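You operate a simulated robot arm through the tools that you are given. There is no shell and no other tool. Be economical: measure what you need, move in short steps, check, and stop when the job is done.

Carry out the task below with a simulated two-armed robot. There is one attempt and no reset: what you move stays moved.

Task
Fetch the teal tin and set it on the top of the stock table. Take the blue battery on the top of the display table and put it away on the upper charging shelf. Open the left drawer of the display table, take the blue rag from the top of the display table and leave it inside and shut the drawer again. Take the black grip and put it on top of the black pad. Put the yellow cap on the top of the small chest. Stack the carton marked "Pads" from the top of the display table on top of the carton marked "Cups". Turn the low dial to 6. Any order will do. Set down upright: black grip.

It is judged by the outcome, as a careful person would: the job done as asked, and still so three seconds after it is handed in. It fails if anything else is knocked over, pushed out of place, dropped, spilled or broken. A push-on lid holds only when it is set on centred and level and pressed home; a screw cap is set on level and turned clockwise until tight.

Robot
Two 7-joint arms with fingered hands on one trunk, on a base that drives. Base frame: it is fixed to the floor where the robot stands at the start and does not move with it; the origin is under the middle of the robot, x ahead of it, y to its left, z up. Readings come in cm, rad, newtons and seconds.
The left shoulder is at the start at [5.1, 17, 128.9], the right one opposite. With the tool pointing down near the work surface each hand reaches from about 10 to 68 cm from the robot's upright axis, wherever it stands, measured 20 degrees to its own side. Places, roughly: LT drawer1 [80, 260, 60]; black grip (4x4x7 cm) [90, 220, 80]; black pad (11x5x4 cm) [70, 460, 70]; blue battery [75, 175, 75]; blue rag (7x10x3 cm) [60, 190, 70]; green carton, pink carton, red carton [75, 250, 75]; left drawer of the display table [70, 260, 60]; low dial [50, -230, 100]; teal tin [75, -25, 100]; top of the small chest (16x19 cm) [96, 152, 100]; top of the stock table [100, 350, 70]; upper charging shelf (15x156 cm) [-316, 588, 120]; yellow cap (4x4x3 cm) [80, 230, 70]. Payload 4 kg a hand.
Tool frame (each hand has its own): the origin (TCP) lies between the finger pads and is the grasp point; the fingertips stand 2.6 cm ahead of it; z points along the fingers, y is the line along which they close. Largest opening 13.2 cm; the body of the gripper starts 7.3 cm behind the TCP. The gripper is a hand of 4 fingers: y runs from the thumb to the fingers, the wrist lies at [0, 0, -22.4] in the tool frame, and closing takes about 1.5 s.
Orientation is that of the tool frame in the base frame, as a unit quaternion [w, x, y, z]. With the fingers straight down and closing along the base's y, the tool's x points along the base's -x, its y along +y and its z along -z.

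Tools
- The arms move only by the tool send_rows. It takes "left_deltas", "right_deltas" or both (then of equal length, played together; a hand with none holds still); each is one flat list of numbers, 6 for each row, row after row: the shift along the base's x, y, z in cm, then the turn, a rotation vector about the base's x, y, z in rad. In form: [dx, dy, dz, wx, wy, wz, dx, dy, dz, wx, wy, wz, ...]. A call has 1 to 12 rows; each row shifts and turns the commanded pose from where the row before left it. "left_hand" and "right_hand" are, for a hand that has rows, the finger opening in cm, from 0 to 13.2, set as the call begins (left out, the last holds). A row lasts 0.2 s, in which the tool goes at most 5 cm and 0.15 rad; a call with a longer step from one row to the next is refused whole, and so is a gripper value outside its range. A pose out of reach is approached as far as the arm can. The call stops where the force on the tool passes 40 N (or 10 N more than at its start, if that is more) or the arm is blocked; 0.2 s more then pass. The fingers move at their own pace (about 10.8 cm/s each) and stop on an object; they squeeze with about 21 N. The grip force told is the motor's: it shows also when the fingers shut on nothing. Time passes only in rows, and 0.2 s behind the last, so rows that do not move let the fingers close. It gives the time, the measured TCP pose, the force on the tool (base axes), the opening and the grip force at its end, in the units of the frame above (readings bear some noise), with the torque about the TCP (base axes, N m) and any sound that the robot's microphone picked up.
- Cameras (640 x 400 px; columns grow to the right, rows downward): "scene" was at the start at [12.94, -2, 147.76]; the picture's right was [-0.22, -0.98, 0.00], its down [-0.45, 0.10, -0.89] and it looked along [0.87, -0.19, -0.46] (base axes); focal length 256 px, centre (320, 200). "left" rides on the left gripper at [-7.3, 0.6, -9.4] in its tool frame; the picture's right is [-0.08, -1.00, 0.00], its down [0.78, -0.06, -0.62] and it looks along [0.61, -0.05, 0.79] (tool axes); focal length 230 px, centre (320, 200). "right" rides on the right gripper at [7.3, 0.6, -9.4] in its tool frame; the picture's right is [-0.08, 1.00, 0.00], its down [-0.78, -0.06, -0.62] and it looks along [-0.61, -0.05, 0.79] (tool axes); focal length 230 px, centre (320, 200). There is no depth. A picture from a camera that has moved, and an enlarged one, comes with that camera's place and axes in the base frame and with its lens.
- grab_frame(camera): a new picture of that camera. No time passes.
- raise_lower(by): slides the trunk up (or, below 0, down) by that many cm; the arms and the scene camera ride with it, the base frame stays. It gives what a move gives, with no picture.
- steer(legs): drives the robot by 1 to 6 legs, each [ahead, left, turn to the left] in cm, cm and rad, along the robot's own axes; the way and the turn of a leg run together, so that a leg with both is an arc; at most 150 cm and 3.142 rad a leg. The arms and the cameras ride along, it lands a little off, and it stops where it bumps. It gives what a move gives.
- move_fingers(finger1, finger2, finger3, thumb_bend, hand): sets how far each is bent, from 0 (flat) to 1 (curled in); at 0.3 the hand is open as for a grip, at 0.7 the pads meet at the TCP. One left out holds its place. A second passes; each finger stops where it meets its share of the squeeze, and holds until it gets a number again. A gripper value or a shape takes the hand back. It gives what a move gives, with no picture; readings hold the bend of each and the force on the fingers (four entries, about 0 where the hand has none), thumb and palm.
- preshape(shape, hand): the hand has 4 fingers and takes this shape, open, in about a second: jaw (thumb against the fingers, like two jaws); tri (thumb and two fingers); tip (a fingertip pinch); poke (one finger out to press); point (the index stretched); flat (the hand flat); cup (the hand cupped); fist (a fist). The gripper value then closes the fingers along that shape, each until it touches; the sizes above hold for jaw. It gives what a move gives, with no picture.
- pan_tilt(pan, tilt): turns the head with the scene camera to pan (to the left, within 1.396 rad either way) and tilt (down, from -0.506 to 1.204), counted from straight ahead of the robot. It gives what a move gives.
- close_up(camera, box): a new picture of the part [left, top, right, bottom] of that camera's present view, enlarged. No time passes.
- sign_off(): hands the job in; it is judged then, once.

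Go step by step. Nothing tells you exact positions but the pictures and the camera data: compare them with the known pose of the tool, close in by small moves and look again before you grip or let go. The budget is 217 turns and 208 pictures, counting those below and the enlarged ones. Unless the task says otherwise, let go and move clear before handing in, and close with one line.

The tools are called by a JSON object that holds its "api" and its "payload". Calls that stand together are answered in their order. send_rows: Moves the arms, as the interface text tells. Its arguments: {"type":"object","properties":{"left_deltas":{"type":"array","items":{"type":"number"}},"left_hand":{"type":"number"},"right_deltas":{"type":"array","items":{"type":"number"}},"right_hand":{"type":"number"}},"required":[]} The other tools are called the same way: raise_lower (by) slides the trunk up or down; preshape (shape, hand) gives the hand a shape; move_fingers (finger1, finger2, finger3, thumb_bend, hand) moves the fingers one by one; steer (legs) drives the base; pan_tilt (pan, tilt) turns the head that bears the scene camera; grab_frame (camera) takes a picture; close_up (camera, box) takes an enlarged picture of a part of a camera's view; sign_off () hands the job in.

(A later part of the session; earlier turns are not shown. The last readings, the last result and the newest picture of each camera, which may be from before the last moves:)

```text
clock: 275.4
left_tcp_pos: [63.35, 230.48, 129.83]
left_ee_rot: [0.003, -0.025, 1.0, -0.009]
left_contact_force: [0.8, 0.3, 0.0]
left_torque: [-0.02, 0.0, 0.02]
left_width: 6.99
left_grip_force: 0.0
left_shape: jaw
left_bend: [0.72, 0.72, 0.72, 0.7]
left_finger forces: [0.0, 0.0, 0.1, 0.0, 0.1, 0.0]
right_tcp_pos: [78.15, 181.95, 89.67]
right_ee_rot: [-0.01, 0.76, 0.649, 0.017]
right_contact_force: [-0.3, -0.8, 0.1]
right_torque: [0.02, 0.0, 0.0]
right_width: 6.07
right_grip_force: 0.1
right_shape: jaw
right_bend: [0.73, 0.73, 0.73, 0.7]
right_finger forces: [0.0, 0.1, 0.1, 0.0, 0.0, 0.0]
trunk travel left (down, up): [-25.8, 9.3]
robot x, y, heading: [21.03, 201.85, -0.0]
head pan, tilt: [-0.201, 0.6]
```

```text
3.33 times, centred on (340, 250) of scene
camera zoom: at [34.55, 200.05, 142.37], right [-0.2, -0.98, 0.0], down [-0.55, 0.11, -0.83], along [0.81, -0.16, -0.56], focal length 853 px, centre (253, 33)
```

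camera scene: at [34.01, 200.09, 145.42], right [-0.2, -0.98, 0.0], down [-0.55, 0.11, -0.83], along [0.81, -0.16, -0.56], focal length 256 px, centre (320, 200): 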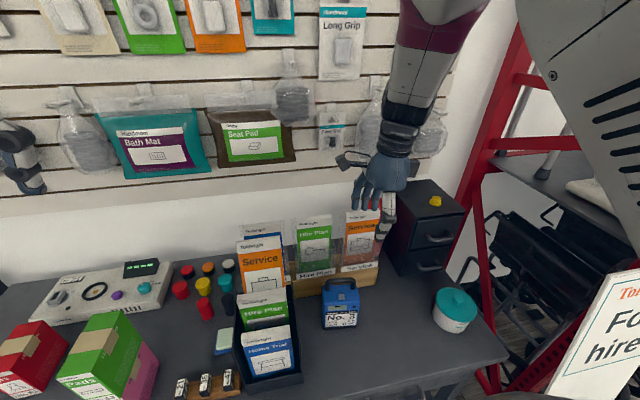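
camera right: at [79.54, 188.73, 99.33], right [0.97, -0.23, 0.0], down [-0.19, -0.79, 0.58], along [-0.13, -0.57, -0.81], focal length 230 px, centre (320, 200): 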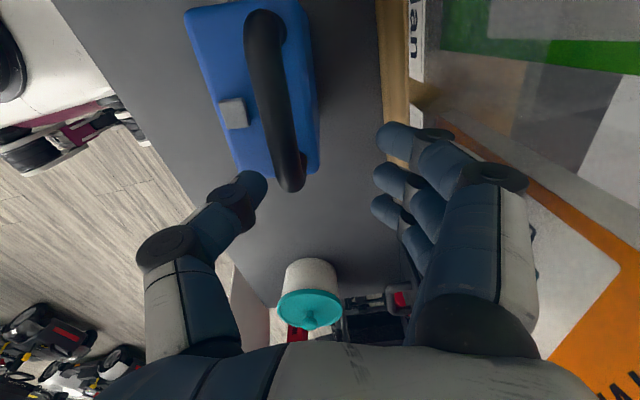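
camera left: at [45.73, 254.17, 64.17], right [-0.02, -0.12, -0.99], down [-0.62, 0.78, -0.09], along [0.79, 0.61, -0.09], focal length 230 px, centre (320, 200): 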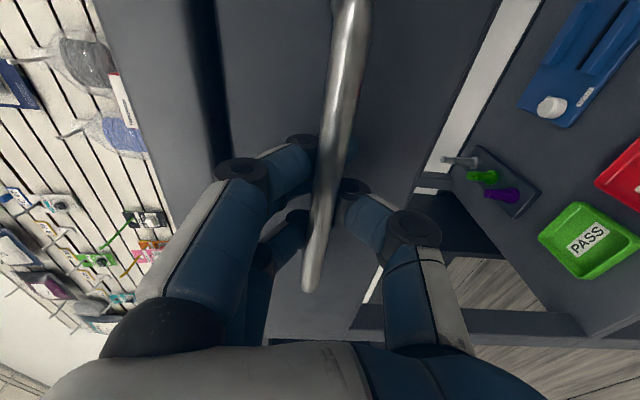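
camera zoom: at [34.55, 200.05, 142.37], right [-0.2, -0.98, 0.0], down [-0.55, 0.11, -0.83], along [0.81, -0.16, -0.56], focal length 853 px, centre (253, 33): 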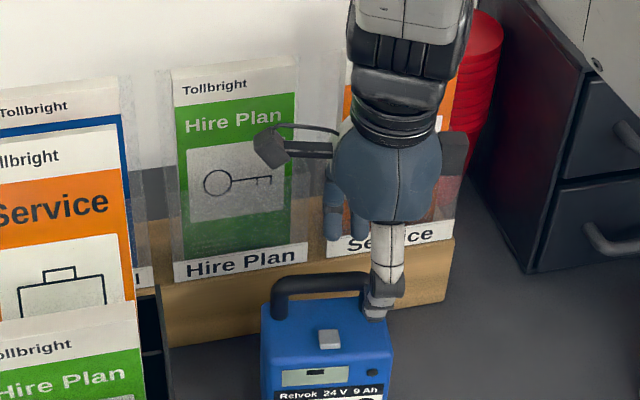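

The arm limits inboard motion; rise, shift the base left, and retry with the hand more outboard.

{"api": "send_rows", "payload": {"right_deltas": [0, 0, 3, 0, 0, 0, 0, 0, 4, 0, 0, 0, 0, 0, 4, 0, 0, 0, 0, 0, 4, 0, 0, 0]}}

{"api": "steer", "payload": {"legs": [[0, 14, 0]]}}

{"api": "send_rows", "payload": {"right_deltas": [-0.3, -2.5, 0, 0, 0, 0.05, -0.3, -2.5, 0, 0, 0, 0.05, -0.3, -2.5, 0, 0, 0, 0.05, -0.3, -2, 0, 0, 0, 0, 0, -1, 0, 0, 0, 0]}}

{"api": "grab_frame", "payload": {"camera": "right"}}

```text
clock: 276.4
left_tcp_pos: [63.35, 230.51, 129.66]
left_ee_rot: [0.002, -0.025, 1.0, -0.009]
left_contact_force: [0.1, 0.5, -0.4]
left_torque: [-0.03, -0.04, -0.04]
left_width: 6.99
left_grip_force: 0.1
left_shape: jaw
left_bend: [0.72, 0.72, 0.72, 0.7]
left_finger forces: [0.0, 0.0, 0.0, 0.1, 0.1, 0.1]
right_tcp_pos: [77.88, 182.81, 105.04]
right_ee_rot: [-0.021, 0.756, 0.653, 0.024]
right_contact_force: [0.6, 1.2, 0.3]
right_torque: [-0.03, 0.0, -0.01]
right_width: 6.06
right_grip_force: 0.0
right_shape: jaw
right_bend: [0.73, 0.73, 0.73, 0.7]
right_finger forces: [0.1, 0.0, 0.0, 0.0, 0.1, 0.1]
trunk travel left (down, up): [-25.8, 9.3]
robot x, y, heading: [21.22, 201.85, 0.0]
head pan, tilt: [-0.201, 0.6]
```

```text
clock: 278.3
left_tcp_pos: [63.41, 244.7, 129.58]
left_ee_rot: [0.001, -0.025, 1.0, -0.008]
left_contact_force: [0.3, 0.0, 0.2]
left_torque: [-0.03, -0.06, -0.01]
left_width: 7.0
left_grip_force: 0.1
left_shape: jaw
left_bend: [0.72, 0.72, 0.72, 0.7]
left_finger forces: [0.0, 0.0, 0.0, 0.0, 0.0, 0.0]
right_tcp_pos: [78.08, 197.24, 105.58]
right_ee_rot: [-0.018, 0.754, 0.656, 0.03]
right_contact_force: [-0.7, -0.1, -0.2]
right_torque: [-0.01, -0.02, 0.02]
right_width: 6.1
right_grip_force: 0.1
right_shape: jaw
right_bend: [0.73, 0.73, 0.73, 0.7]
right_finger forces: [0.0, 0.1, 0.0, 0.0, 0.0, 0.1]
trunk travel left (down, up): [-25.8, 9.3]
robot x, y, heading: [21.02, 216.3, 0.0]
head pan, tilt: [-0.201, 0.6]
```

```text
clock: 279.5
left_tcp_pos: [63.37, 244.56, 129.49]
left_ee_rot: [0.001, -0.025, 1.0, -0.009]
left_contact_force: [0.6, -0.1, -0.3]
left_torque: [0.0, 0.03, -0.01]
left_width: 7.0
left_grip_force: 0.1
left_shape: jaw
left_bend: [0.72, 0.72, 0.72, 0.7]
left_finger forces: [0.0, 0.0, 0.0, 0.0, 0.0, 0.1]
right_tcp_pos: [76.9, 185.23, 105.78]
right_ee_rot: [-0.029, 0.716, 0.696, 0.045]
right_contact_force: [0.6, -0.6, 0.4]
right_torque: [-0.03, -0.02, -0.02]
right_width: 6.04
right_grip_force: 0.0
right_shape: jaw
right_bend: [0.73, 0.73, 0.73, 0.7]
right_finger forces: [0.1, 0.1, 0.0, 0.0, 0.1, 0.1]
trunk travel left (down, up): [-25.8, 9.3]
robot x, y, heading: [21.17, 216.07, 0.0]
head pan, tilt: [-0.201, 0.6]
```

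```text
76 pictures are left
camera right: at [77.25, 191.61, 115.88], right [0.99, -0.11, 0.01], down [-0.1, -0.84, 0.53], along [-0.05, -0.53, -0.85], focal length 230 px, centre (320, 200)
```

right: 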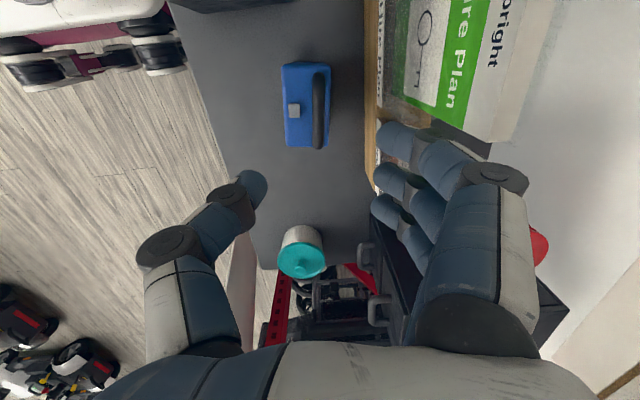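

Bar at ≈[76.9,186.3]. Level and descend.

{"api": "send_rows", "payload": {"right_deltas": [0, 0.5, -2, -0.05, 0.012, 0.015, 0, 0.5, -3, -0.05, 0.012, 0.015, 0, 0, -3, 0, 0, 0, 0, 0, -3, 0, 0, 0]}}

{"api": "grab_frame", "payload": {"camera": "right"}}

{"api": "close_up", "payload": {"camera": "scene", "box": [340, 190, 480, 310]}}

```text
clock: 280.5
left_tcp_pos: [63.47, 244.63, 129.65]
left_ee_rot: [0.002, -0.025, 1.0, -0.009]
left_contact_force: [-0.6, -0.6, 0.5]
left_torque: [-0.02, 0.03, -0.02]
left_width: 7.0
left_grip_force: 0.1
left_shape: jaw
left_bend: [0.72, 0.72, 0.72, 0.7]
left_finger forces: [0.1, 0.0, 0.1, 0.0, 0.1, 0.0]
right_tcp_pos: [77.28, 185.75, 94.7]
right_ee_rot: [-0.002, 0.715, 0.699, 0.0]
right_contact_force: [-0.4, -0.9, -0.2]
right_torque: [0.02, 0.0, 0.01]
right_width: 6.04
right_grip_force: 0.1
right_shape: jaw
right_bend: [0.73, 0.73, 0.73, 0.7]
right_finger forces: [0.0, 0.0, 0.1, 0.0, 0.0, 0.0]
trunk travel left (down, up): [-25.8, 9.3]
robot x, y, heading: [20.98, 215.95, -0.002]
head pan, tilt: [-0.201, 0.6]
```

```text
75 pictures are left
camera right: at [77.82, 193.0, 104.09], right [1.0, -0.1, 0.0], down [-0.08, -0.78, 0.62], along [-0.06, -0.61, -0.79], focal length 230 px, centre (320, 200)
```

right: 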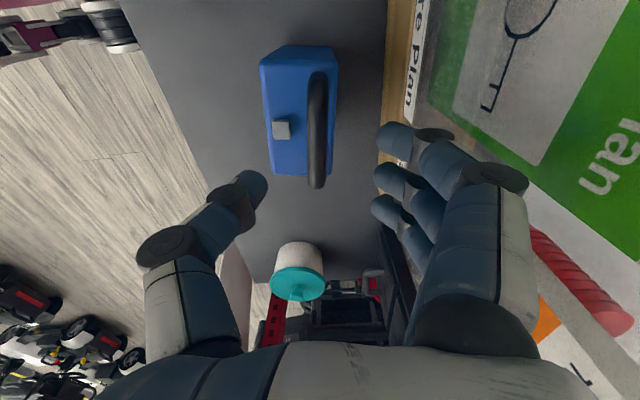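

```text
3.33 times, centred on (410, 250) of scene
camera zoom: at [34.66, 214.19, 142.35], right [-0.2, -0.98, 0.0], down [-0.55, 0.11, -0.82], along [0.81, -0.16, -0.57], focal length 853 px, centre (20, 33)
```

zoom: 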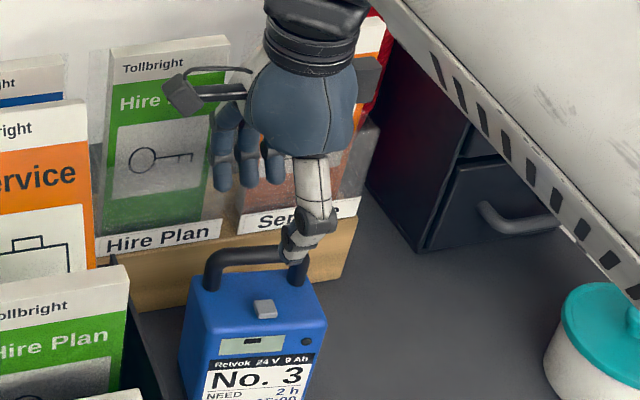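

Adjust y +0.6 and descend to z≈88.

{"api": "send_rows", "payload": {"right_deltas": [-0.1, 0.6, -1, 0, 0, 0, 0, 0, -2, 0, 0, 0, 0, 0, -2, 0, 0, 0, 0, 0, -1.7, 0, 0, 0]}}

{"api": "grab_frame", "payload": {"camera": "right"}}

```text
clock: 281.7
left_tcp_pos: [63.41, 244.54, 129.65]
left_ee_rot: [0.002, -0.025, 1.0, -0.009]
left_contact_force: [-0.2, 0.6, 0.7]
left_torque: [-0.01, -0.01, 0.02]
left_width: 6.98
left_grip_force: 0.0
left_shape: jaw
left_bend: [0.72, 0.72, 0.72, 0.7]
left_finger forces: [0.0, 0.0, 0.1, 0.0, 0.0, 0.0]
right_tcp_pos: [76.96, 185.52, 88.37]
right_ee_rot: [0.0, 0.719, 0.695, -0.004]
right_contact_force: [0.0, -0.1, 0.2]
right_torque: [-0.03, -0.01, -0.01]
right_width: 6.07
right_grip_force: 0.1
right_shape: jaw
right_bend: [0.73, 0.73, 0.73, 0.7]
right_finger forces: [0.0, 0.0, 0.1, 0.1, 0.0, 0.1]
trunk travel left (down, up): [-25.8, 9.3]
robot x, y, heading: [21.15, 216.02, 0.001]
head pan, tilt: [-0.201, 0.6]
stopped in row 4 (right hand): the arm was blocked; the commanded pose is now the measured one
```

```text
73 pictures are left
camera right: at [77.69, 192.86, 97.68], right [0.99, -0.11, 0.0], down [-0.09, -0.78, 0.62], along [-0.07, -0.62, -0.78], focal length 230 px, centre (320, 200)
```

right: 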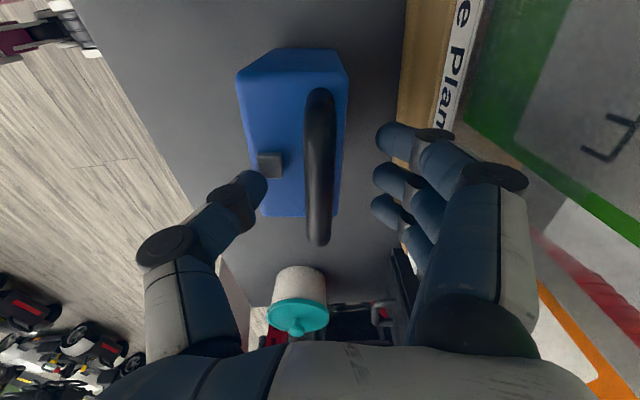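

The bar sits centred between thumb and fingers. Close on it.

{"api": "send_rows", "payload": {"right_deltas": [0, 0, 0, 0, 0, 0, 0, 0, 0, 0, 0, 0, 0, 0, 0, 0, 0, 0, 0, 0, 0, 0, 0, 0, 0, 0, 0, 0, 0, 0, 0, 0, 0, 0, 0, 0, 0, 0, 0, 0, 0, 0], "right_hand": 0}}

{"api": "grab_frame", "payload": {"camera": "right"}}

{"api": "close_up", "payload": {"camera": "scene", "box": [340, 190, 480, 310]}}

```text
clock: 283.3
left_tcp_pos: [63.48, 244.63, 129.45]
left_ee_rot: [0.002, -0.025, 1.0, -0.008]
left_contact_force: [-0.6, 0.2, -0.5]
left_torque: [-0.01, -0.04, 0.01]
left_width: 7.0
left_grip_force: 0.0
left_shape: jaw
left_bend: [0.72, 0.72, 0.72, 0.7]
left_finger forces: [0.1, 0.0, 0.0, 0.1, 0.0, 0.0]
right_tcp_pos: [77.05, 185.64, 88.3]
right_ee_rot: [0.0, 0.719, 0.695, -0.003]
right_contact_force: [-0.2, 1.0, 0.3]
right_torque: [-0.07, -0.04, -0.06]
right_width: 0.0
right_grip_force: 21.1
right_shape: jaw
right_bend: [0.64, 0.62, 0.65, 0.69]
right_finger forces: [5.8, 0.1, 4.3, 0.0, 19.2, 0.0]
trunk travel left (down, up): [-25.8, 9.3]
robot x, y, heading: [21.05, 215.82, -0.0]
head pan, tilt: [-0.201, 0.6]
```

```text
72 pictures are left
camera right: at [77.74, 192.91, 97.59], right [0.99, -0.11, -0.01], down [-0.08, -0.78, 0.62], along [-0.07, -0.62, -0.78], focal length 230 px, centre (320, 200)
```

right: 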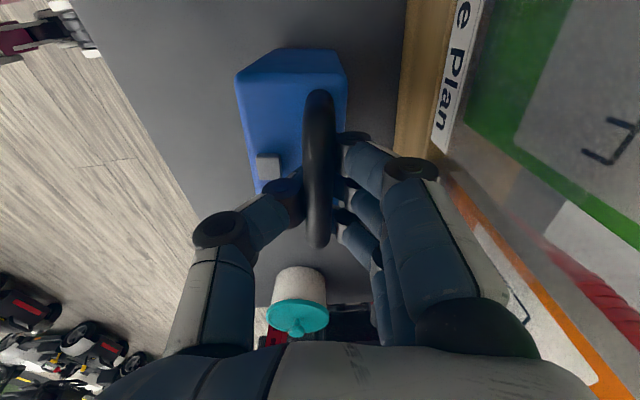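

```text
3.33 times, centred on (410, 250) of scene
camera zoom: at [34.69, 214.16, 142.35], right [-0.2, -0.98, 0.0], down [-0.55, 0.11, -0.82], along [0.81, -0.16, -0.57], focal length 853 px, centre (20, 33)
```

zoom: 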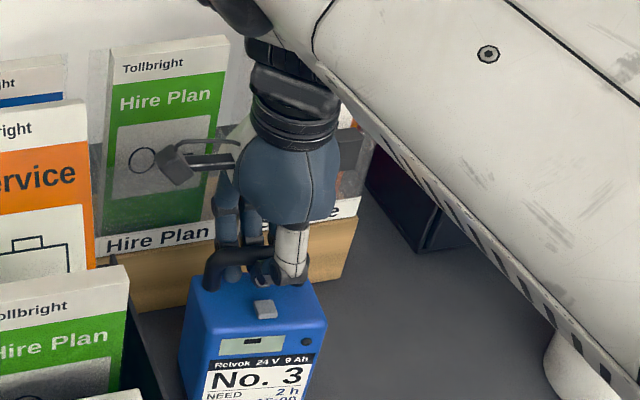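

Wrapped around the bar. Lift with the trunk.

{"api": "raise_lower", "payload": {"by": 4}}

{"api": "grab_frame", "payload": {"camera": "right"}}

```text
clock: 284.1
left_tcp_pos: [63.59, 244.46, 133.42]
left_ee_rot: [0.001, -0.026, 1.0, -0.009]
left_contact_force: [-0.6, -0.6, 0.2]
left_torque: [0.01, 0.0, -0.02]
left_width: 6.98
left_grip_force: 0.2
left_shape: jaw
left_bend: [0.72, 0.72, 0.72, 0.7]
left_finger forces: [0.1, 0.0, 0.0, 0.1, 0.0, 0.0]
right_tcp_pos: [76.97, 183.16, 92.53]
right_ee_rot: [-0.004, 0.739, 0.674, 0.005]
right_contact_force: [-0.1, -0.1, -13.9]
right_torque: [-0.03, 0.01, 0.03]
right_width: 0.02
right_grip_force: 20.8
right_shape: jaw
right_bend: [0.64, 0.62, 0.65, 0.71]
right_finger forces: [6.0, 0.0, 5.8, 0.0, 0.2, 0.0]
trunk travel left (down, up): [-29.8, 5.3]
robot x, y, heading: [21.14, 215.79, 0.001]
head pan, tilt: [-0.201, 0.6]
```

```text
70 pictures are left
camera right: at [77.99, 190.2, 101.95], right [0.99, -0.17, 0.0], down [-0.14, -0.78, 0.61], along [-0.1, -0.6, -0.8], focal length 230 px, centre (320, 200)
```

right: 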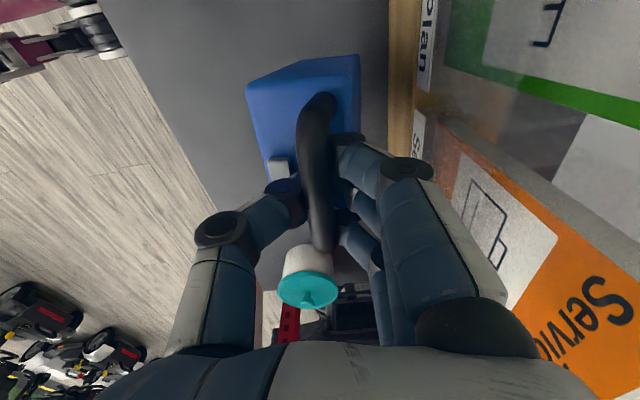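

Battery is held (≈1.4 kg). Raise a little more and back away from the table.

{"api": "raise_lower", "payload": {"by": 4.5}}

{"api": "steer", "payload": {"legs": [[-45, 0, 0]]}}

{"api": "pan_tilt", "payload": {"pan": 0.1, "tilt": 0.5}}

{"api": "grab_frame", "payload": {"camera": "scene"}}

{"api": "grab_frame", "payload": {"camera": "right"}}

```text
clock: 285.0
left_tcp_pos: [63.53, 244.61, 138.08]
left_ee_rot: [0.001, -0.026, 1.0, -0.008]
left_contact_force: [-0.3, -0.9, 0.7]
left_torque: [0.0, 0.0, -0.01]
left_width: 6.94
left_grip_force: 0.1
left_shape: jaw
left_bend: [0.72, 0.72, 0.72, 0.7]
left_finger forces: [0.1, 0.0, 0.0, 0.0, 0.1, 0.0]
right_tcp_pos: [76.72, 182.96, 96.85]
right_ee_rot: [-0.004, 0.739, 0.674, 0.002]
right_contact_force: [0.3, -0.5, -12.1]
right_torque: [0.01, 0.0, -0.01]
right_width: 0.01
right_grip_force: 21.3
right_shape: jaw
right_bend: [0.64, 0.62, 0.65, 0.71]
right_finger forces: [6.1, 0.0, 6.0, 0.0, 0.2, 0.0]
trunk travel left (down, up): [-34.3, 0.8]
robot x, y, heading: [21.25, 215.88, 0.002]
head pan, tilt: [-0.201, 0.6]
```

```text
clock: 287.7
left_tcp_pos: [18.64, 244.62, 138.1]
left_ee_rot: [0.001, -0.03, 1.0, -0.008]
left_contact_force: [-0.6, -0.3, 0.0]
left_torque: [0.01, -0.02, 0.03]
left_width: 6.99
left_grip_force: 0.2
left_shape: jaw
left_bend: [0.72, 0.72, 0.72, 0.7]
left_finger forces: [0.0, 0.0, 0.0, 0.1, 0.0, 0.1]
right_tcp_pos: [32.27, 183.17, 96.8]
right_ee_rot: [-0.005, 0.737, 0.676, 0.001]
right_contact_force: [0.2, 0.6, -12.9]
right_torque: [-0.02, -0.03, 0.03]
right_width: 0.0
right_grip_force: 21.4
right_shape: jaw
right_bend: [0.64, 0.62, 0.65, 0.71]
right_finger forces: [5.4, 0.0, 5.4, 0.1, 0.2, 0.1]
trunk travel left (down, up): [-34.3, 0.8]
robot x, y, heading: [-23.62, 215.84, 0.009]
head pan, tilt: [-0.201, 0.6]
```

```text
clock: 288.5
left_tcp_pos: [18.67, 244.69, 138.11]
left_ee_rot: [0.0, -0.03, 1.0, -0.008]
left_contact_force: [-0.3, -0.7, -0.2]
left_torque: [-0.01, -0.01, 0.01]
left_width: 6.98
left_grip_force: 0.0
left_shape: jaw
left_bend: [0.72, 0.72, 0.72, 0.7]
left_finger forces: [0.0, 0.0, 0.0, 0.1, 0.1, 0.0]
right_tcp_pos: [32.14, 182.78, 96.52]
right_ee_rot: [-0.007, 0.739, 0.674, 0.001]
right_contact_force: [-0.5, -0.3, -13.4]
right_torque: [-0.02, 0.06, 0.0]
right_width: 0.0
right_grip_force: 20.9
right_shape: jaw
right_bend: [0.64, 0.62, 0.65, 0.71]
right_finger forces: [6.2, 0.1, 5.9, 0.0, 0.1, 0.0]
trunk travel left (down, up): [-34.3, 0.8]
robot x, y, heading: [-23.07, 215.54, 0.014]
head pan, tilt: [0.099, 0.499]
```

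```text
69 pictures are left
camera scene: at [-10.33, 216.62, 151.79], right [0.11, -0.99, 0.0], down [-0.48, -0.05, -0.88], along [0.87, 0.1, -0.48], focal length 256 px, centre (320, 200)
```

scene: 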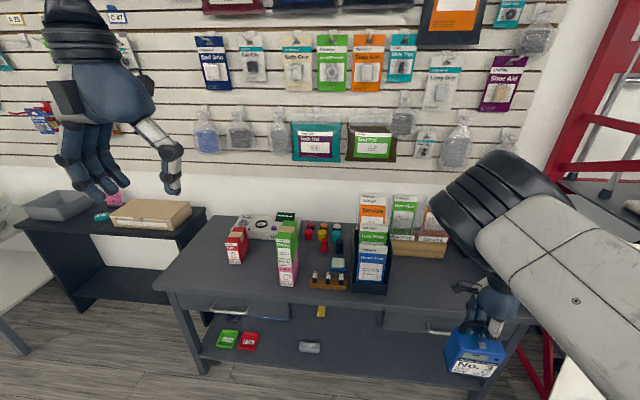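

```text
68 pictures are left
camera right: at [33.4, 189.95, 106.07], right [0.99, -0.17, -0.01], down [-0.13, -0.78, 0.61], along [-0.11, -0.6, -0.79], focal length 230 px, centre (320, 200)
```

right: 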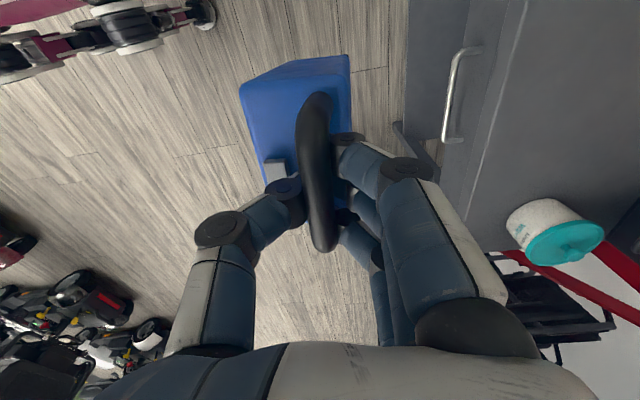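

Battery first: raise the right hand for travel and shelf height.

{"api": "send_rows", "payload": {"right_deltas": [0, 0, 4, 0, 0, 0, 0, 0, 4, 0, 0, 0, 0, 0, 4, 0, 0, 0, 0, 0, 4, 0, 0, 0, 0, 0, 4, 0, 0, 0, 0, 0, 4, 0, 0, 0, 0, 0, 4, 0, 0, 0, 0, 0, 4, 0, 0, 0, 0, 0, 4, 0, 0, 0, 0, 0, 4, 0, 0, 0]}}

{"api": "steer", "payload": {"legs": [[-60, 0, 0], [0, 100, 0]]}}

{"api": "pan_tilt", "payload": {"pan": 1.35, "tilt": 0.25}}

{"api": "grab_frame", "payload": {"camera": "scene"}}

```text
clock: 290.7
left_tcp_pos: [18.76, 244.68, 138.01]
left_ee_rot: [0.001, -0.029, 1.0, -0.009]
left_contact_force: [0.2, -0.4, 0.3]
left_torque: [0.02, 0.02, -0.01]
left_width: 6.98
left_grip_force: 0.0
left_shape: jaw
left_bend: [0.72, 0.72, 0.72, 0.7]
left_finger forces: [0.0, 0.0, 0.0, 0.0, 0.0, 0.0]
right_tcp_pos: [32.39, 182.01, 136.96]
right_ee_rot: [-0.013, 0.745, 0.667, 0.013]
right_contact_force: [-0.1, 1.1, -12.5]
right_torque: [0.05, 0.05, -0.03]
right_width: 0.01
right_grip_force: 20.3
right_shape: jaw
right_bend: [0.64, 0.61, 0.65, 0.71]
right_finger forces: [5.1, 0.0, 6.8, 0.0, 0.2, 0.1]
trunk travel left (down, up): [-34.3, 0.8]
robot x, y, heading: [-23.48, 215.81, 0.01]
head pan, tilt: [0.099, 0.499]
```

```text
clock: 302.6
left_tcp_pos: [-42.79, 342.75, 138.12]
left_ee_rot: [0.0, -0.034, 0.999, -0.008]
left_contact_force: [-0.5, -1.0, 0.4]
left_torque: [0.0, 0.0, 0.02]
left_width: 6.98
left_grip_force: 0.0
left_shape: jaw
left_bend: [0.72, 0.72, 0.72, 0.7]
left_finger forces: [0.1, 0.0, 0.1, 0.1, 0.0, 0.0]
right_tcp_pos: [-28.44, 279.98, 136.68]
right_ee_rot: [-0.013, 0.743, 0.669, 0.009]
right_contact_force: [0.8, -0.1, -12.4]
right_torque: [-0.03, 0.01, -0.01]
right_width: 0.0
right_grip_force: 21.2
right_shape: jaw
right_bend: [0.64, 0.61, 0.65, 0.71]
right_finger forces: [6.0, 0.0, 5.3, 0.0, 0.1, 0.0]
trunk travel left (down, up): [-34.3, 0.8]
robot x, y, heading: [-84.52, 313.66, 0.013]
head pan, tilt: [0.099, 0.499]
```

```text
clock: 304.1
left_tcp_pos: [-42.81, 342.84, 138.05]
left_ee_rot: [0.001, -0.034, 0.999, -0.009]
left_contact_force: [-0.2, -0.4, 0.1]
left_torque: [0.02, -0.01, 0.0]
left_width: 6.99
left_grip_force: 0.0
left_shape: jaw
left_bend: [0.72, 0.72, 0.72, 0.7]
left_finger forces: [0.1, 0.0, 0.0, 0.0, 0.0, 0.0]
right_tcp_pos: [-28.49, 279.7, 136.61]
right_ee_rot: [-0.015, 0.745, 0.667, 0.011]
right_contact_force: [-0.4, 0.5, -11.9]
right_torque: [-0.02, -0.01, 0.0]
right_width: 0.0
right_grip_force: 20.7
right_shape: jaw
right_bend: [0.64, 0.61, 0.65, 0.71]
right_finger forces: [6.0, 0.0, 5.3, 0.0, 0.3, 0.1]
trunk travel left (down, up): [-34.3, 0.8]
robot x, y, heading: [-84.49, 313.5, 0.022]
head pan, tilt: [1.349, 0.25]
```

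```text
67 pictures are left
camera scene: at [-78.64, 322.52, 154.11], right [0.98, -0.2, 0.0], down [-0.05, -0.24, -0.97], along [0.2, 0.95, -0.25], focal length 256 px, centre (320, 200)
```

scene: 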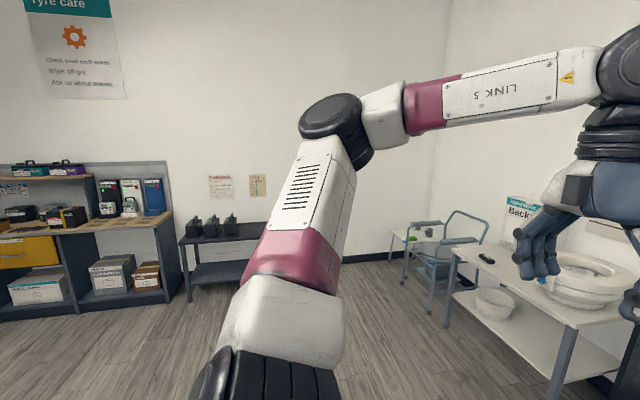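

The charging unit stands against the back wall (+y) at left. Turn left 90° and look.

{"api": "steer", "payload": {"legs": [[0, 0, 1.549]]}}

{"api": "pan_tilt", "payload": {"pan": 0.75, "tilt": 0.25}}

{"api": "grab_frame", "payload": {"camera": "scene"}}

```text
clock: 308.1
left_tcp_pos: [-111.21, 356.99, 138.13]
left_ee_rot: [-0.007, 0.708, -0.706, 0.005]
left_contact_force: [0.5, -0.7, 0.3]
left_torque: [0.01, 0.0, 0.0]
left_width: 7.0
left_grip_force: 0.1
left_shape: jaw
left_bend: [0.72, 0.72, 0.72, 0.7]
left_finger forces: [0.0, 0.1, 0.1, 0.0, 0.0, 0.0]
right_tcp_pos: [-47.34, 367.16, 136.42]
right_ee_rot: [-0.019, 0.086, 0.996, -0.003]
right_contact_force: [0.0, -0.5, -13.1]
right_torque: [-0.05, -0.01, 0.01]
right_width: 0.0
right_grip_force: 21.3
right_shape: jaw
right_bend: [0.64, 0.61, 0.65, 0.71]
right_finger forces: [5.9, 0.0, 5.1, 0.1, 0.1, 0.0]
trunk travel left (down, up): [-34.3, 0.8]
robot x, y, heading: [-84.7, 313.48, 1.53]
head pan, tilt: [1.349, 0.25]
```

```text
clock: 309.1
left_tcp_pos: [-111.16, 357.0, 138.2]
left_ee_rot: [-0.007, 0.708, -0.706, 0.006]
left_contact_force: [-0.3, 0.1, -0.4]
left_torque: [0.02, -0.01, -0.03]
left_width: 7.0
left_grip_force: 0.0
left_shape: jaw
left_bend: [0.72, 0.72, 0.72, 0.7]
left_finger forces: [0.0, 0.1, 0.1, 0.1, 0.0, 0.0]
right_tcp_pos: [-47.2, 366.98, 136.63]
right_ee_rot: [-0.02, 0.088, 0.996, -0.002]
right_contact_force: [0.3, 0.5, -13.2]
right_torque: [-0.04, 0.0, -0.01]
right_width: 0.0
right_grip_force: 20.6
right_shape: jaw
right_bend: [0.64, 0.61, 0.65, 0.71]
right_finger forces: [5.9, 0.0, 5.3, 0.0, 0.1, 0.1]
trunk travel left (down, up): [-34.3, 0.8]
robot x, y, heading: [-84.68, 313.36, 1.527]
head pan, tilt: [0.75, 0.25]
```

```text
66 pictures are left
camera scene: at [-90.47, 324.6, 154.11], right [0.76, 0.65, 0.0], down [0.16, -0.19, -0.97], along [-0.63, 0.74, -0.25], focal length 256 px, centre (320, 200)
```

scene: 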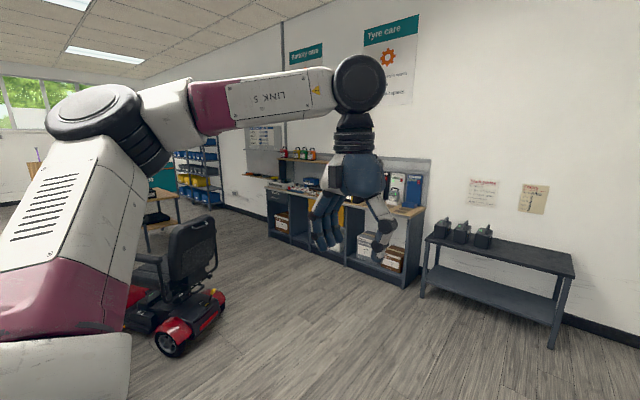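

Path: a scooter sits near [-285,395], so drive forward (y) to ≈480 first, then strafe left along the back wall.

{"api": "steer", "payload": {"legs": [[150, 0, 0.044], [10, 0, 0], [0, 120, 0]]}}

{"api": "pan_tilt", "payload": {"pan": 0.45, "tilt": 0.35}}

{"api": "grab_frame", "payload": {"camera": "scene"}}

```text
clock: 327.6
left_tcp_pos: [-229.26, 514.91, 138.05]
left_ee_rot: [-0.007, 0.728, -0.685, 0.005]
left_contact_force: [-0.5, 0.6, 0.0]
left_torque: [0.0, 0.01, 0.02]
left_width: 7.01
left_grip_force: 0.0
left_shape: jaw
left_bend: [0.72, 0.72, 0.72, 0.7]
left_finger forces: [0.0, 0.1, 0.0, 0.1, 0.0, 0.0]
right_tcp_pos: [-166.03, 528.79, 136.66]
right_ee_rot: [-0.02, 0.059, 0.998, -0.003]
right_contact_force: [0.6, -0.2, -13.0]
right_torque: [0.01, -0.01, 0.02]
right_width: 0.0
right_grip_force: 21.0
right_shape: jaw
right_bend: [0.65, 0.61, 0.66, 0.71]
right_finger forces: [5.4, 0.0, 4.9, 0.0, 0.9, 0.0]
trunk travel left (down, up): [-34.3, 0.8]
robot x, y, heading: [-199.92, 473.2, 1.588]
head pan, tilt: [0.75, 0.25]
```

```text
clock: 328.4
left_tcp_pos: [-229.17, 514.98, 138.05]
left_ee_rot: [-0.007, 0.729, -0.685, 0.005]
left_contact_force: [0.8, 0.2, 0.6]
left_torque: [0.0, 0.04, 0.04]
left_width: 6.97
left_grip_force: 0.1
left_shape: jaw
left_bend: [0.72, 0.72, 0.72, 0.7]
left_finger forces: [0.0, 0.0, 0.0, 0.0, 0.1, 0.1]
right_tcp_pos: [-165.89, 528.79, 136.54]
right_ee_rot: [-0.019, 0.059, 0.998, -0.004]
right_contact_force: [-0.1, -0.3, -13.6]
right_torque: [0.01, -0.02, 0.0]
right_width: 0.0
right_grip_force: 20.4
right_shape: jaw
right_bend: [0.65, 0.61, 0.66, 0.71]
right_finger forces: [5.5, 0.1, 4.8, 0.0, 0.9, 0.1]
trunk travel left (down, up): [-34.3, 0.8]
robot x, y, heading: [-199.84, 472.69, 1.579]
head pan, tilt: [0.45, 0.351]
```

```text
65 pictures are left
camera scene: at [-204.32, 485.42, 153.16], right [0.89, 0.45, 0.0], down [0.15, -0.31, -0.94], along [-0.42, 0.84, -0.34], focal length 256 px, centre (320, 200)
```

scene: 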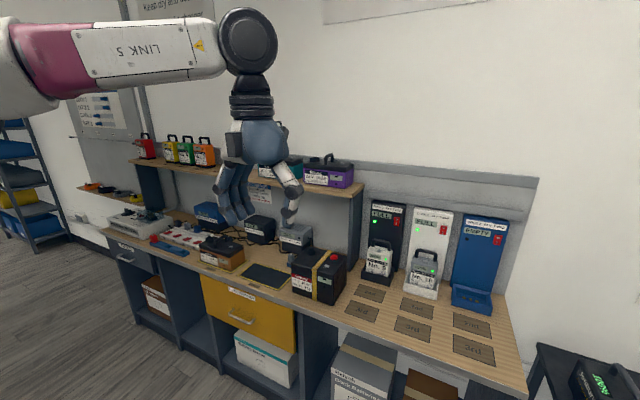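

I see the upper wooden shelf with several batteries; my left hand hides its middle. Move the left hand back/down and look again.

{"api": "send_rows", "payload": {"left_deltas": [-2, -2, -3, 0, 0, 0, -2, -2, -3, 0, 0, 0, -2, -1, -3, 0, 0, 0, -2, -1, -3, 0, 0, 0, -2, 0, -3, 0, 0, 0, -2, 0, -3, 0, 0, 0, -2, 0, -3, 0, 0, 0]}}

{"api": "pan_tilt", "payload": {"pan": 0.55, "tilt": 0.25}}

{"api": "grab_frame", "payload": {"camera": "scene"}}

```text
clock: 329.9
left_tcp_pos: [-243.57, 508.95, 116.94]
left_ee_rot: [-0.007, 0.728, -0.685, 0.005]
left_contact_force: [-0.1, 1.1, -0.6]
left_torque: [0.0, -0.03, 0.01]
left_width: 6.98
left_grip_force: 0.1
left_shape: jaw
left_bend: [0.72, 0.72, 0.72, 0.7]
left_finger forces: [0.1, 0.0, 0.0, 0.1, 0.0, 0.0]
right_tcp_pos: [-166.02, 528.75, 136.59]
right_ee_rot: [-0.02, 0.059, 0.998, -0.003]
right_contact_force: [0.4, -0.5, -13.2]
right_torque: [-0.01, 0.0, 0.01]
right_width: 0.0
right_grip_force: 20.5
right_shape: jaw
right_bend: [0.65, 0.61, 0.65, 0.71]
right_finger forces: [5.2, 0.0, 5.2, 0.0, 0.7, 0.0]
trunk travel left (down, up): [-34.3, 0.8]
robot x, y, heading: [-200.21, 472.97, 1.585]
head pan, tilt: [0.45, 0.351]
```

```text
clock: 330.6
left_tcp_pos: [-243.4, 508.91, 117.02]
left_ee_rot: [-0.007, 0.729, -0.684, 0.005]
left_contact_force: [0.3, 0.7, -0.6]
left_torque: [0.0, -0.02, 0.0]
left_width: 6.99
left_grip_force: 0.0
left_shape: jaw
left_bend: [0.72, 0.72, 0.72, 0.7]
left_finger forces: [0.1, 0.0, 0.0, 0.0, 0.1, 0.0]
right_tcp_pos: [-165.93, 528.73, 136.52]
right_ee_rot: [-0.019, 0.059, 0.998, -0.004]
right_contact_force: [-0.3, -0.5, -12.5]
right_torque: [-0.01, -0.07, -0.05]
right_width: 0.0
right_grip_force: 21.3
right_shape: jaw
right_bend: [0.65, 0.61, 0.65, 0.71]
right_finger forces: [5.5, 0.1, 4.9, 0.0, 0.8, 0.0]
trunk travel left (down, up): [-34.3, 0.8]
robot x, y, heading: [-200.12, 472.65, 1.586]
head pan, tilt: [0.55, 0.25]
```

```text
64 pictures are left
camera scene: at [-205.12, 484.98, 154.11], right [0.85, 0.53, 0.0], down [0.13, -0.21, -0.97], along [-0.52, 0.82, -0.25], focal length 256 px, centre (320, 200)
```

scene: 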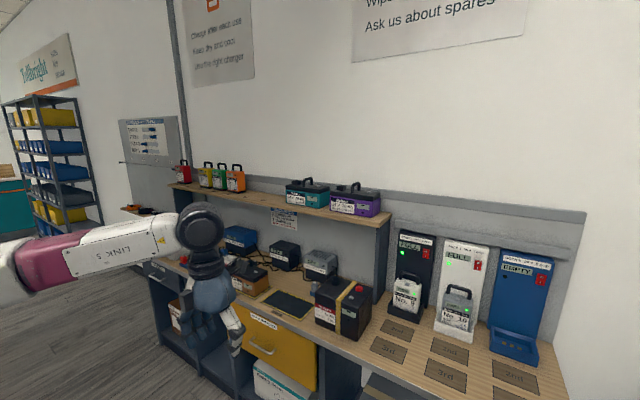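

Free gap on the upper shelf: x≈−322…−291, y≈588, surface z≈120. Raise both hands, fix the battery yaw, and drive in front of the gap.

{"api": "send_rows", "payload": {"left_deltas": [0, -1, 3, 0, 0, 0, 0, -1, 3, 0, 0, 0, 0, -1, 3, 0, 0, 0, 0, -1, 3, 0, 0, 0], "right_deltas": [0, 0, 1.2, 0, 0, 0.022, 0, 0, 1.2, 0, 0, 0.022, 0, 0, 1, 0, 0, 0.022, 0, 0, 1, 0, 0, 0.02]}}

{"api": "steer", "payload": {"legs": [[0, 130, -0.014], [28, 0, 0]]}}

{"api": "pan_tilt", "payload": {"pan": -0.3, "tilt": 0.3}}

{"api": "grab_frame", "payload": {"camera": "scene"}}

{"api": "grab_frame", "payload": {"camera": "right"}}

```text
clock: 331.6
left_tcp_pos: [-243.4, 504.75, 129.04]
left_ee_rot: [-0.007, 0.728, -0.685, 0.004]
left_contact_force: [-0.2, 0.0, -0.4]
left_torque: [0.02, 0.01, -0.04]
left_width: 6.99
left_grip_force: 0.0
left_shape: jaw
left_bend: [0.72, 0.72, 0.72, 0.7]
left_finger forces: [0.0, 0.1, 0.1, 0.1, 0.0, 0.0]
right_tcp_pos: [-165.86, 528.77, 141.08]
right_ee_rot: [-0.019, 0.015, 1.0, -0.004]
right_contact_force: [0.5, -0.5, -13.1]
right_torque: [0.02, -0.05, 0.01]
right_width: 0.0
right_grip_force: 21.2
right_shape: jaw
right_bend: [0.65, 0.61, 0.65, 0.71]
right_finger forces: [5.9, 0.1, 4.7, 0.1, 0.7, 0.0]
trunk travel left (down, up): [-34.3, 0.8]
robot x, y, heading: [-199.92, 472.92, 1.582]
head pan, tilt: [0.55, 0.25]
```

```text
clock: 344.7
left_tcp_pos: [-372.97, 530.86, 128.96]
left_ee_rot: [-0.007, 0.725, -0.689, 0.005]
left_contact_force: [-0.1, -0.2, -1.0]
left_torque: [-0.01, -0.01, 0.02]
left_width: 7.01
left_grip_force: 0.0
left_shape: jaw
left_bend: [0.72, 0.72, 0.72, 0.7]
left_finger forces: [0.0, 0.1, 0.0, 0.0, 0.0, 0.0]
right_tcp_pos: [-295.28, 553.9, 141.06]
right_ee_rot: [-0.019, 0.021, 1.0, -0.004]
right_contact_force: [-0.1, -0.8, -12.5]
right_torque: [-0.04, 0.03, -0.01]
right_width: 0.02
right_grip_force: 21.4
right_shape: jaw
right_bend: [0.65, 0.61, 0.65, 0.71]
right_finger forces: [6.2, 0.0, 5.5, 0.0, 0.5, 0.0]
trunk travel left (down, up): [-34.3, 0.8]
robot x, y, heading: [-329.75, 498.23, 1.575]
head pan, tilt: [0.55, 0.25]
```

```text
clock: 345.9
left_tcp_pos: [-373.0, 530.92, 129.0]
left_ee_rot: [-0.008, 0.725, -0.688, 0.004]
left_contact_force: [-0.6, -0.4, 0.5]
left_torque: [0.02, 0.0, -0.01]
left_width: 6.99
left_grip_force: 0.0
left_shape: jaw
left_bend: [0.72, 0.72, 0.72, 0.7]
left_finger forces: [0.0, 0.0, 0.1, 0.0, 0.0, 0.0]
right_tcp_pos: [-295.26, 553.84, 140.94]
right_ee_rot: [-0.018, 0.022, 1.0, -0.004]
right_contact_force: [1.0, -0.8, -13.5]
right_torque: [-0.02, -0.02, 0.0]
right_width: 0.01
right_grip_force: 20.8
right_shape: jaw
right_bend: [0.64, 0.61, 0.65, 0.71]
right_finger forces: [5.8, 0.1, 5.1, 0.0, 0.7, 0.1]
trunk travel left (down, up): [-34.3, 0.8]
robot x, y, heading: [-329.93, 498.43, 1.572]
head pan, tilt: [-0.3, 0.3]
```

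```text
63 pictures are left
camera scene: at [-327.3, 511.45, 153.63], right [0.96, -0.29, 0.0], down [-0.09, -0.28, -0.96], along [0.28, 0.91, -0.3], focal length 256 px, centre (320, 200)
```

scene: 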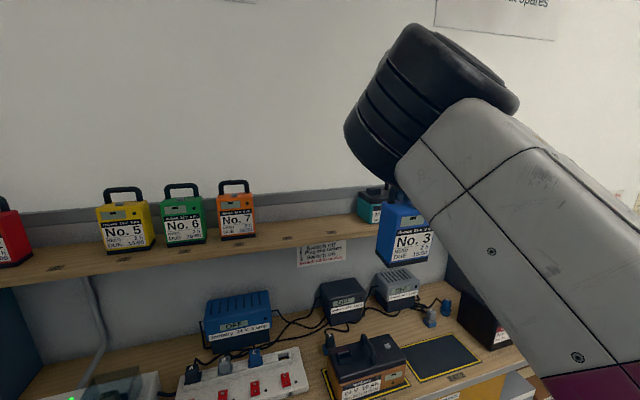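

```text
62 pictures are left
camera right: at [-302.36, 554.8, 150.51], right [0.12, 0.99, -0.01], down [0.8, -0.09, 0.59], along [0.58, -0.08, -0.81], focal length 230 px, centre (320, 200)
```

right: 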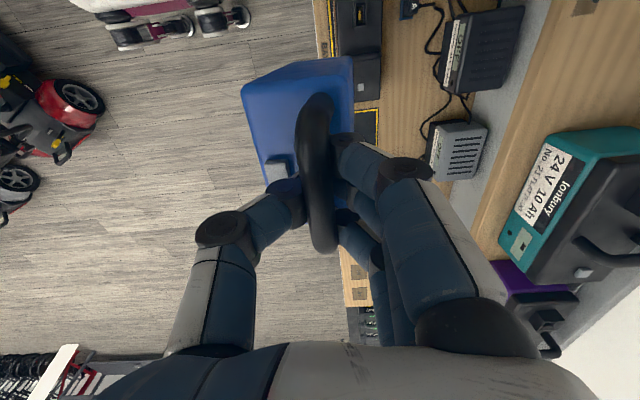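

The shelf edge seems to carry tags; zoom to see if a slot is marked for No. 3.

{"api": "close_up", "payload": {"camera": "scene", "box": [0, 170, 200, 295]}}

{"api": "close_up", "payload": {"camera": "scene", "box": [190, 170, 390, 295]}}

```text
3.20 times, centred on (100, 232) of scene
camera zoom: at [-327.3, 511.45, 153.63], right [0.96, -0.29, 0.0], down [-0.09, -0.28, -0.96], along [0.28, 0.91, -0.3], focal length 818 px, centre (1024, 96)
```

zoom: 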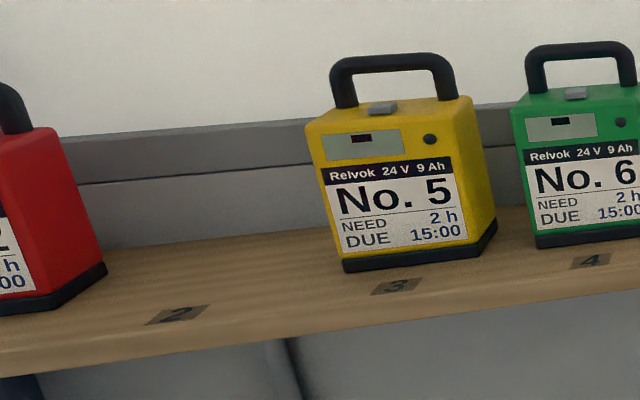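

```text
3.20 times, centred on (290, 232) of scene
camera zoom: at [-327.3, 511.45, 153.63], right [0.96, -0.29, 0.0], down [-0.09, -0.28, -0.96], along [0.28, 0.91, -0.3], focal length 818 px, centre (416, 96)
```

zoom: 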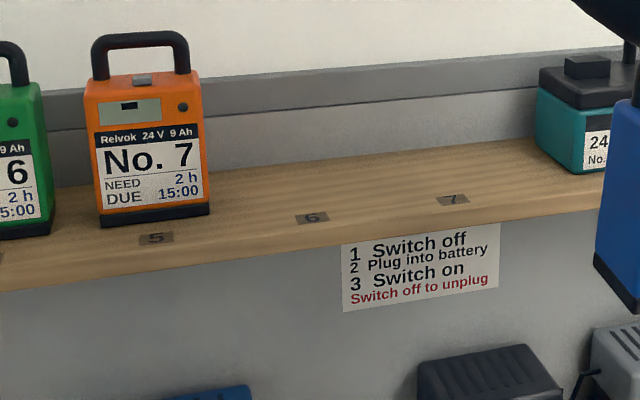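

Slots 6 and 7 are free. I'll use slot 7 (x≈−302.5): shift the hand left 7 cm, then drive forward with the battery just above the shelf.

{"api": "send_rows", "payload": {"right_deltas": [-2.4, 0, 0.4, 0, 0, 0.01, -2.4, 0, 0.4, 0, 0, 0.01, -2.2, 0, 0.4, 0, 0, 0]}}

{"api": "steer", "payload": {"legs": [[16, 0, 0]]}}

{"api": "grab_frame", "payload": {"camera": "scene"}}

{"api": "grab_frame", "payload": {"camera": "right"}}

```text
clock: 346.7
left_tcp_pos: [-372.91, 530.8, 128.91]
left_ee_rot: [-0.008, 0.725, -0.689, 0.005]
left_contact_force: [-0.3, 0.7, 0.6]
left_torque: [0.02, -0.02, 0.02]
left_width: 7.0
left_grip_force: 0.1
left_shape: jaw
left_bend: [0.72, 0.72, 0.72, 0.7]
left_finger forces: [0.0, 0.0, 0.0, 0.0, 0.2, 0.0]
right_tcp_pos: [-299.74, 553.69, 141.25]
right_ee_rot: [-0.038, 0.035, 0.999, -0.011]
right_contact_force: [-0.9, 0.5, -12.7]
right_torque: [0.01, -0.04, -0.03]
right_width: 0.02
right_grip_force: 21.5
right_shape: jaw
right_bend: [0.65, 0.61, 0.65, 0.71]
right_finger forces: [4.3, 0.0, 5.3, 0.0, 0.6, 0.1]
trunk travel left (down, up): [-34.3, 0.8]
robot x, y, heading: [-329.9, 498.78, 1.574]
head pan, tilt: [-0.3, 0.3]
```

```text
clock: 348.1
left_tcp_pos: [-373.08, 546.87, 128.97]
left_ee_rot: [-0.008, 0.725, -0.688, 0.006]
left_contact_force: [1.2, 0.4, -0.7]
left_torque: [0.0, 0.01, 0.01]
left_width: 7.0
left_grip_force: 0.1
left_shape: jaw
left_bend: [0.72, 0.72, 0.72, 0.7]
left_finger forces: [0.1, 0.1, 0.0, 0.0, 0.0, 0.1]
right_tcp_pos: [-300.04, 569.76, 141.8]
right_ee_rot: [-0.039, 0.031, 0.999, -0.006]
right_contact_force: [0.8, -2.1, -12.7]
right_torque: [-0.08, -0.04, 0.03]
right_width: 0.0
right_grip_force: 21.2
right_shape: jaw
right_bend: [0.64, 0.61, 0.66, 0.71]
right_finger forces: [7.0, 0.1, 5.4, 0.0, 0.2, 0.0]
trunk travel left (down, up): [-34.3, 0.8]
robot x, y, heading: [-329.67, 514.39, 1.573]
head pan, tilt: [-0.3, 0.3]
```

```text
59 pictures are left
camera scene: at [-327.36, 527.63, 153.63], right [0.96, -0.29, 0.0], down [-0.09, -0.28, -0.95], along [0.28, 0.91, -0.3], focal length 256 px, centre (320, 200)
```

scene: 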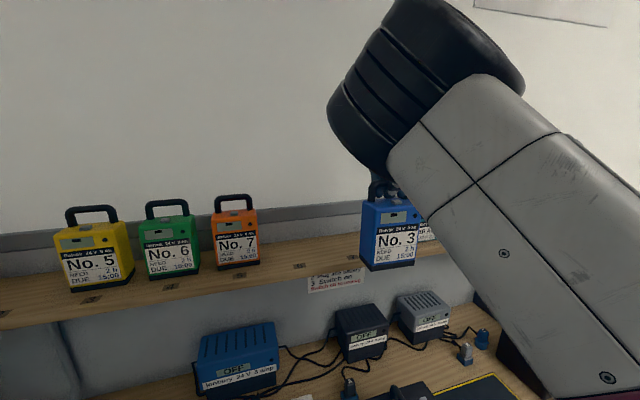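

```text
58 pictures are left
camera right: at [-306.68, 570.96, 151.65], right [0.14, 0.99, -0.02], down [0.83, -0.11, 0.55], along [0.55, -0.09, -0.83], focal length 230 px, centre (320, 200)
```

right: 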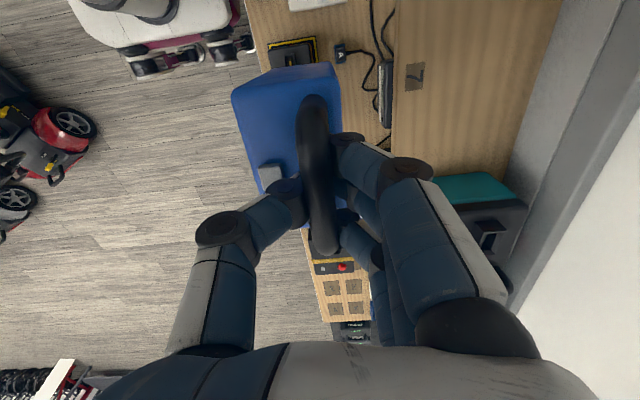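

Battery clears the shelf level. Drive in 14 cm more.

{"api": "steer", "payload": {"legs": [[14, 0, 0]]}}

{"api": "grab_frame", "payload": {"camera": "scene"}}

{"api": "grab_frame", "payload": {"camera": "right"}}

```text
clock: 349.6
left_tcp_pos: [-373.04, 560.47, 128.95]
left_ee_rot: [-0.007, 0.724, -0.689, 0.005]
left_contact_force: [-0.2, 0.7, 0.0]
left_torque: [-0.01, -0.02, -0.01]
left_width: 7.0
left_grip_force: 0.2
left_shape: jaw
left_bend: [0.72, 0.72, 0.72, 0.7]
left_finger forces: [0.0, 0.1, 0.0, 0.1, 0.0, 0.0]
right_tcp_pos: [-299.27, 583.1, 141.39]
right_ee_rot: [-0.044, 0.038, 0.998, -0.008]
right_contact_force: [-0.3, 2.3, -13.3]
right_torque: [0.1, -0.03, 0.0]
right_width: 0.03
right_grip_force: 21.0
right_shape: jaw
right_bend: [0.65, 0.61, 0.66, 0.71]
right_finger forces: [4.3, 0.1, 3.0, 0.0, 1.3, 0.1]
trunk travel left (down, up): [-34.3, 0.8]
robot x, y, heading: [-329.98, 527.82, 1.571]
head pan, tilt: [-0.3, 0.3]
stopped in leg 1: the robot was blocked; the commanded pose is now the measured one
```

```text
57 pictures are left
camera scene: at [-327.4, 541.08, 153.62], right [0.96, -0.3, 0.0], down [-0.09, -0.28, -0.95], along [0.28, 0.91, -0.3], focal length 256 px, centre (320, 200)
```

scene: 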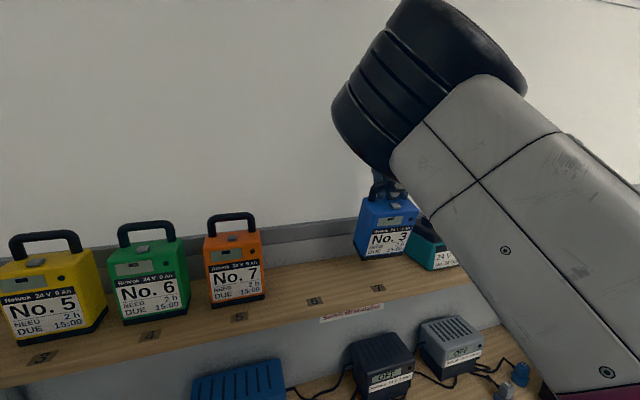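

```text
56 pictures are left
camera right: at [-305.94, 584.44, 151.36], right [0.15, 0.99, -0.03], down [0.83, -0.11, 0.55], along [0.54, -0.1, -0.84], focal length 230 px, centre (320, 200)
```

right: 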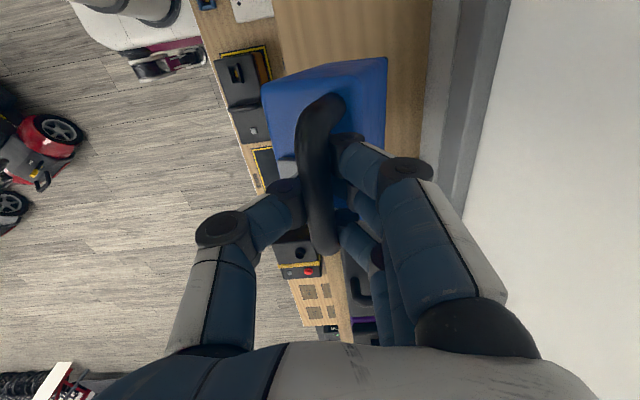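

The base touched the counter; the battery is over the shelf. Level the wrist sideways and shift 2 cm left, then view.

{"api": "send_rows", "payload": {"right_deltas": [-1, 0.3, 0, 0, -0.044, 0, -1, 0.3, 0, 0, -0.044, 0]}}

{"api": "close_up", "payload": {"camera": "scene", "box": [280, 160, 460, 300]}}

{"api": "grab_frame", "payload": {"camera": "left"}}

```text
clock: 350.2
left_tcp_pos: [-372.97, 560.54, 129.0]
left_ee_rot: [-0.006, 0.724, -0.69, 0.005]
left_contact_force: [0.6, 0.7, -1.2]
left_torque: [-0.03, 0.01, 0.02]
left_width: 6.99
left_grip_force: 0.0
left_shape: jaw
left_bend: [0.72, 0.72, 0.72, 0.7]
left_finger forces: [0.0, 0.0, 0.1, 0.1, 0.0, 0.1]
right_tcp_pos: [-298.98, 583.48, 141.63]
right_ee_rot: [-0.023, 0.058, 0.998, -0.002]
right_contact_force: [0.2, 2.0, -12.0]
right_torque: [0.06, -0.04, 0.03]
right_width: 0.0
right_grip_force: 21.2
right_shape: jaw
right_bend: [0.65, 0.61, 0.66, 0.71]
right_finger forces: [4.0, 0.0, 3.6, 0.1, 1.1, 0.0]
trunk travel left (down, up): [-34.3, 0.8]
robot x, y, heading: [-329.8, 527.86, 1.577]
head pan, tilt: [-0.3, 0.3]
```

```text
2.86 times, centred on (370, 230) of scene
camera zoom: at [-327.34, 541.08, 153.62], right [0.96, -0.3, 0.0], down [-0.09, -0.28, -0.95], along [0.28, 0.91, -0.3], focal length 731 px, centre (177, 114)
```

zoom: 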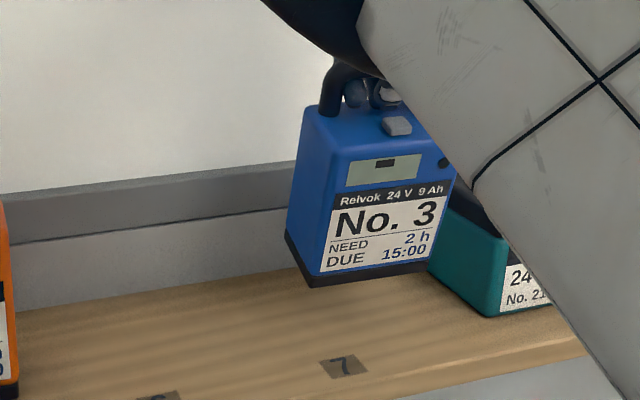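

```text
54 pictures are left
camera left: at [-373.99, 567.76, 138.57], right [0.99, 0.13, 0.02], down [0.09, -0.78, 0.62], along [0.09, -0.61, -0.79], focal length 230 px, centre (320, 200)
```

left: 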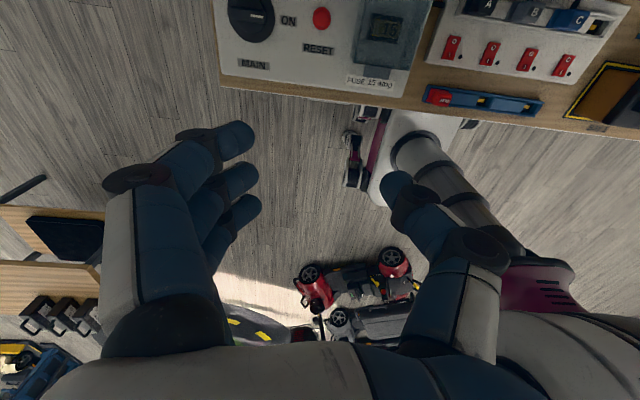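

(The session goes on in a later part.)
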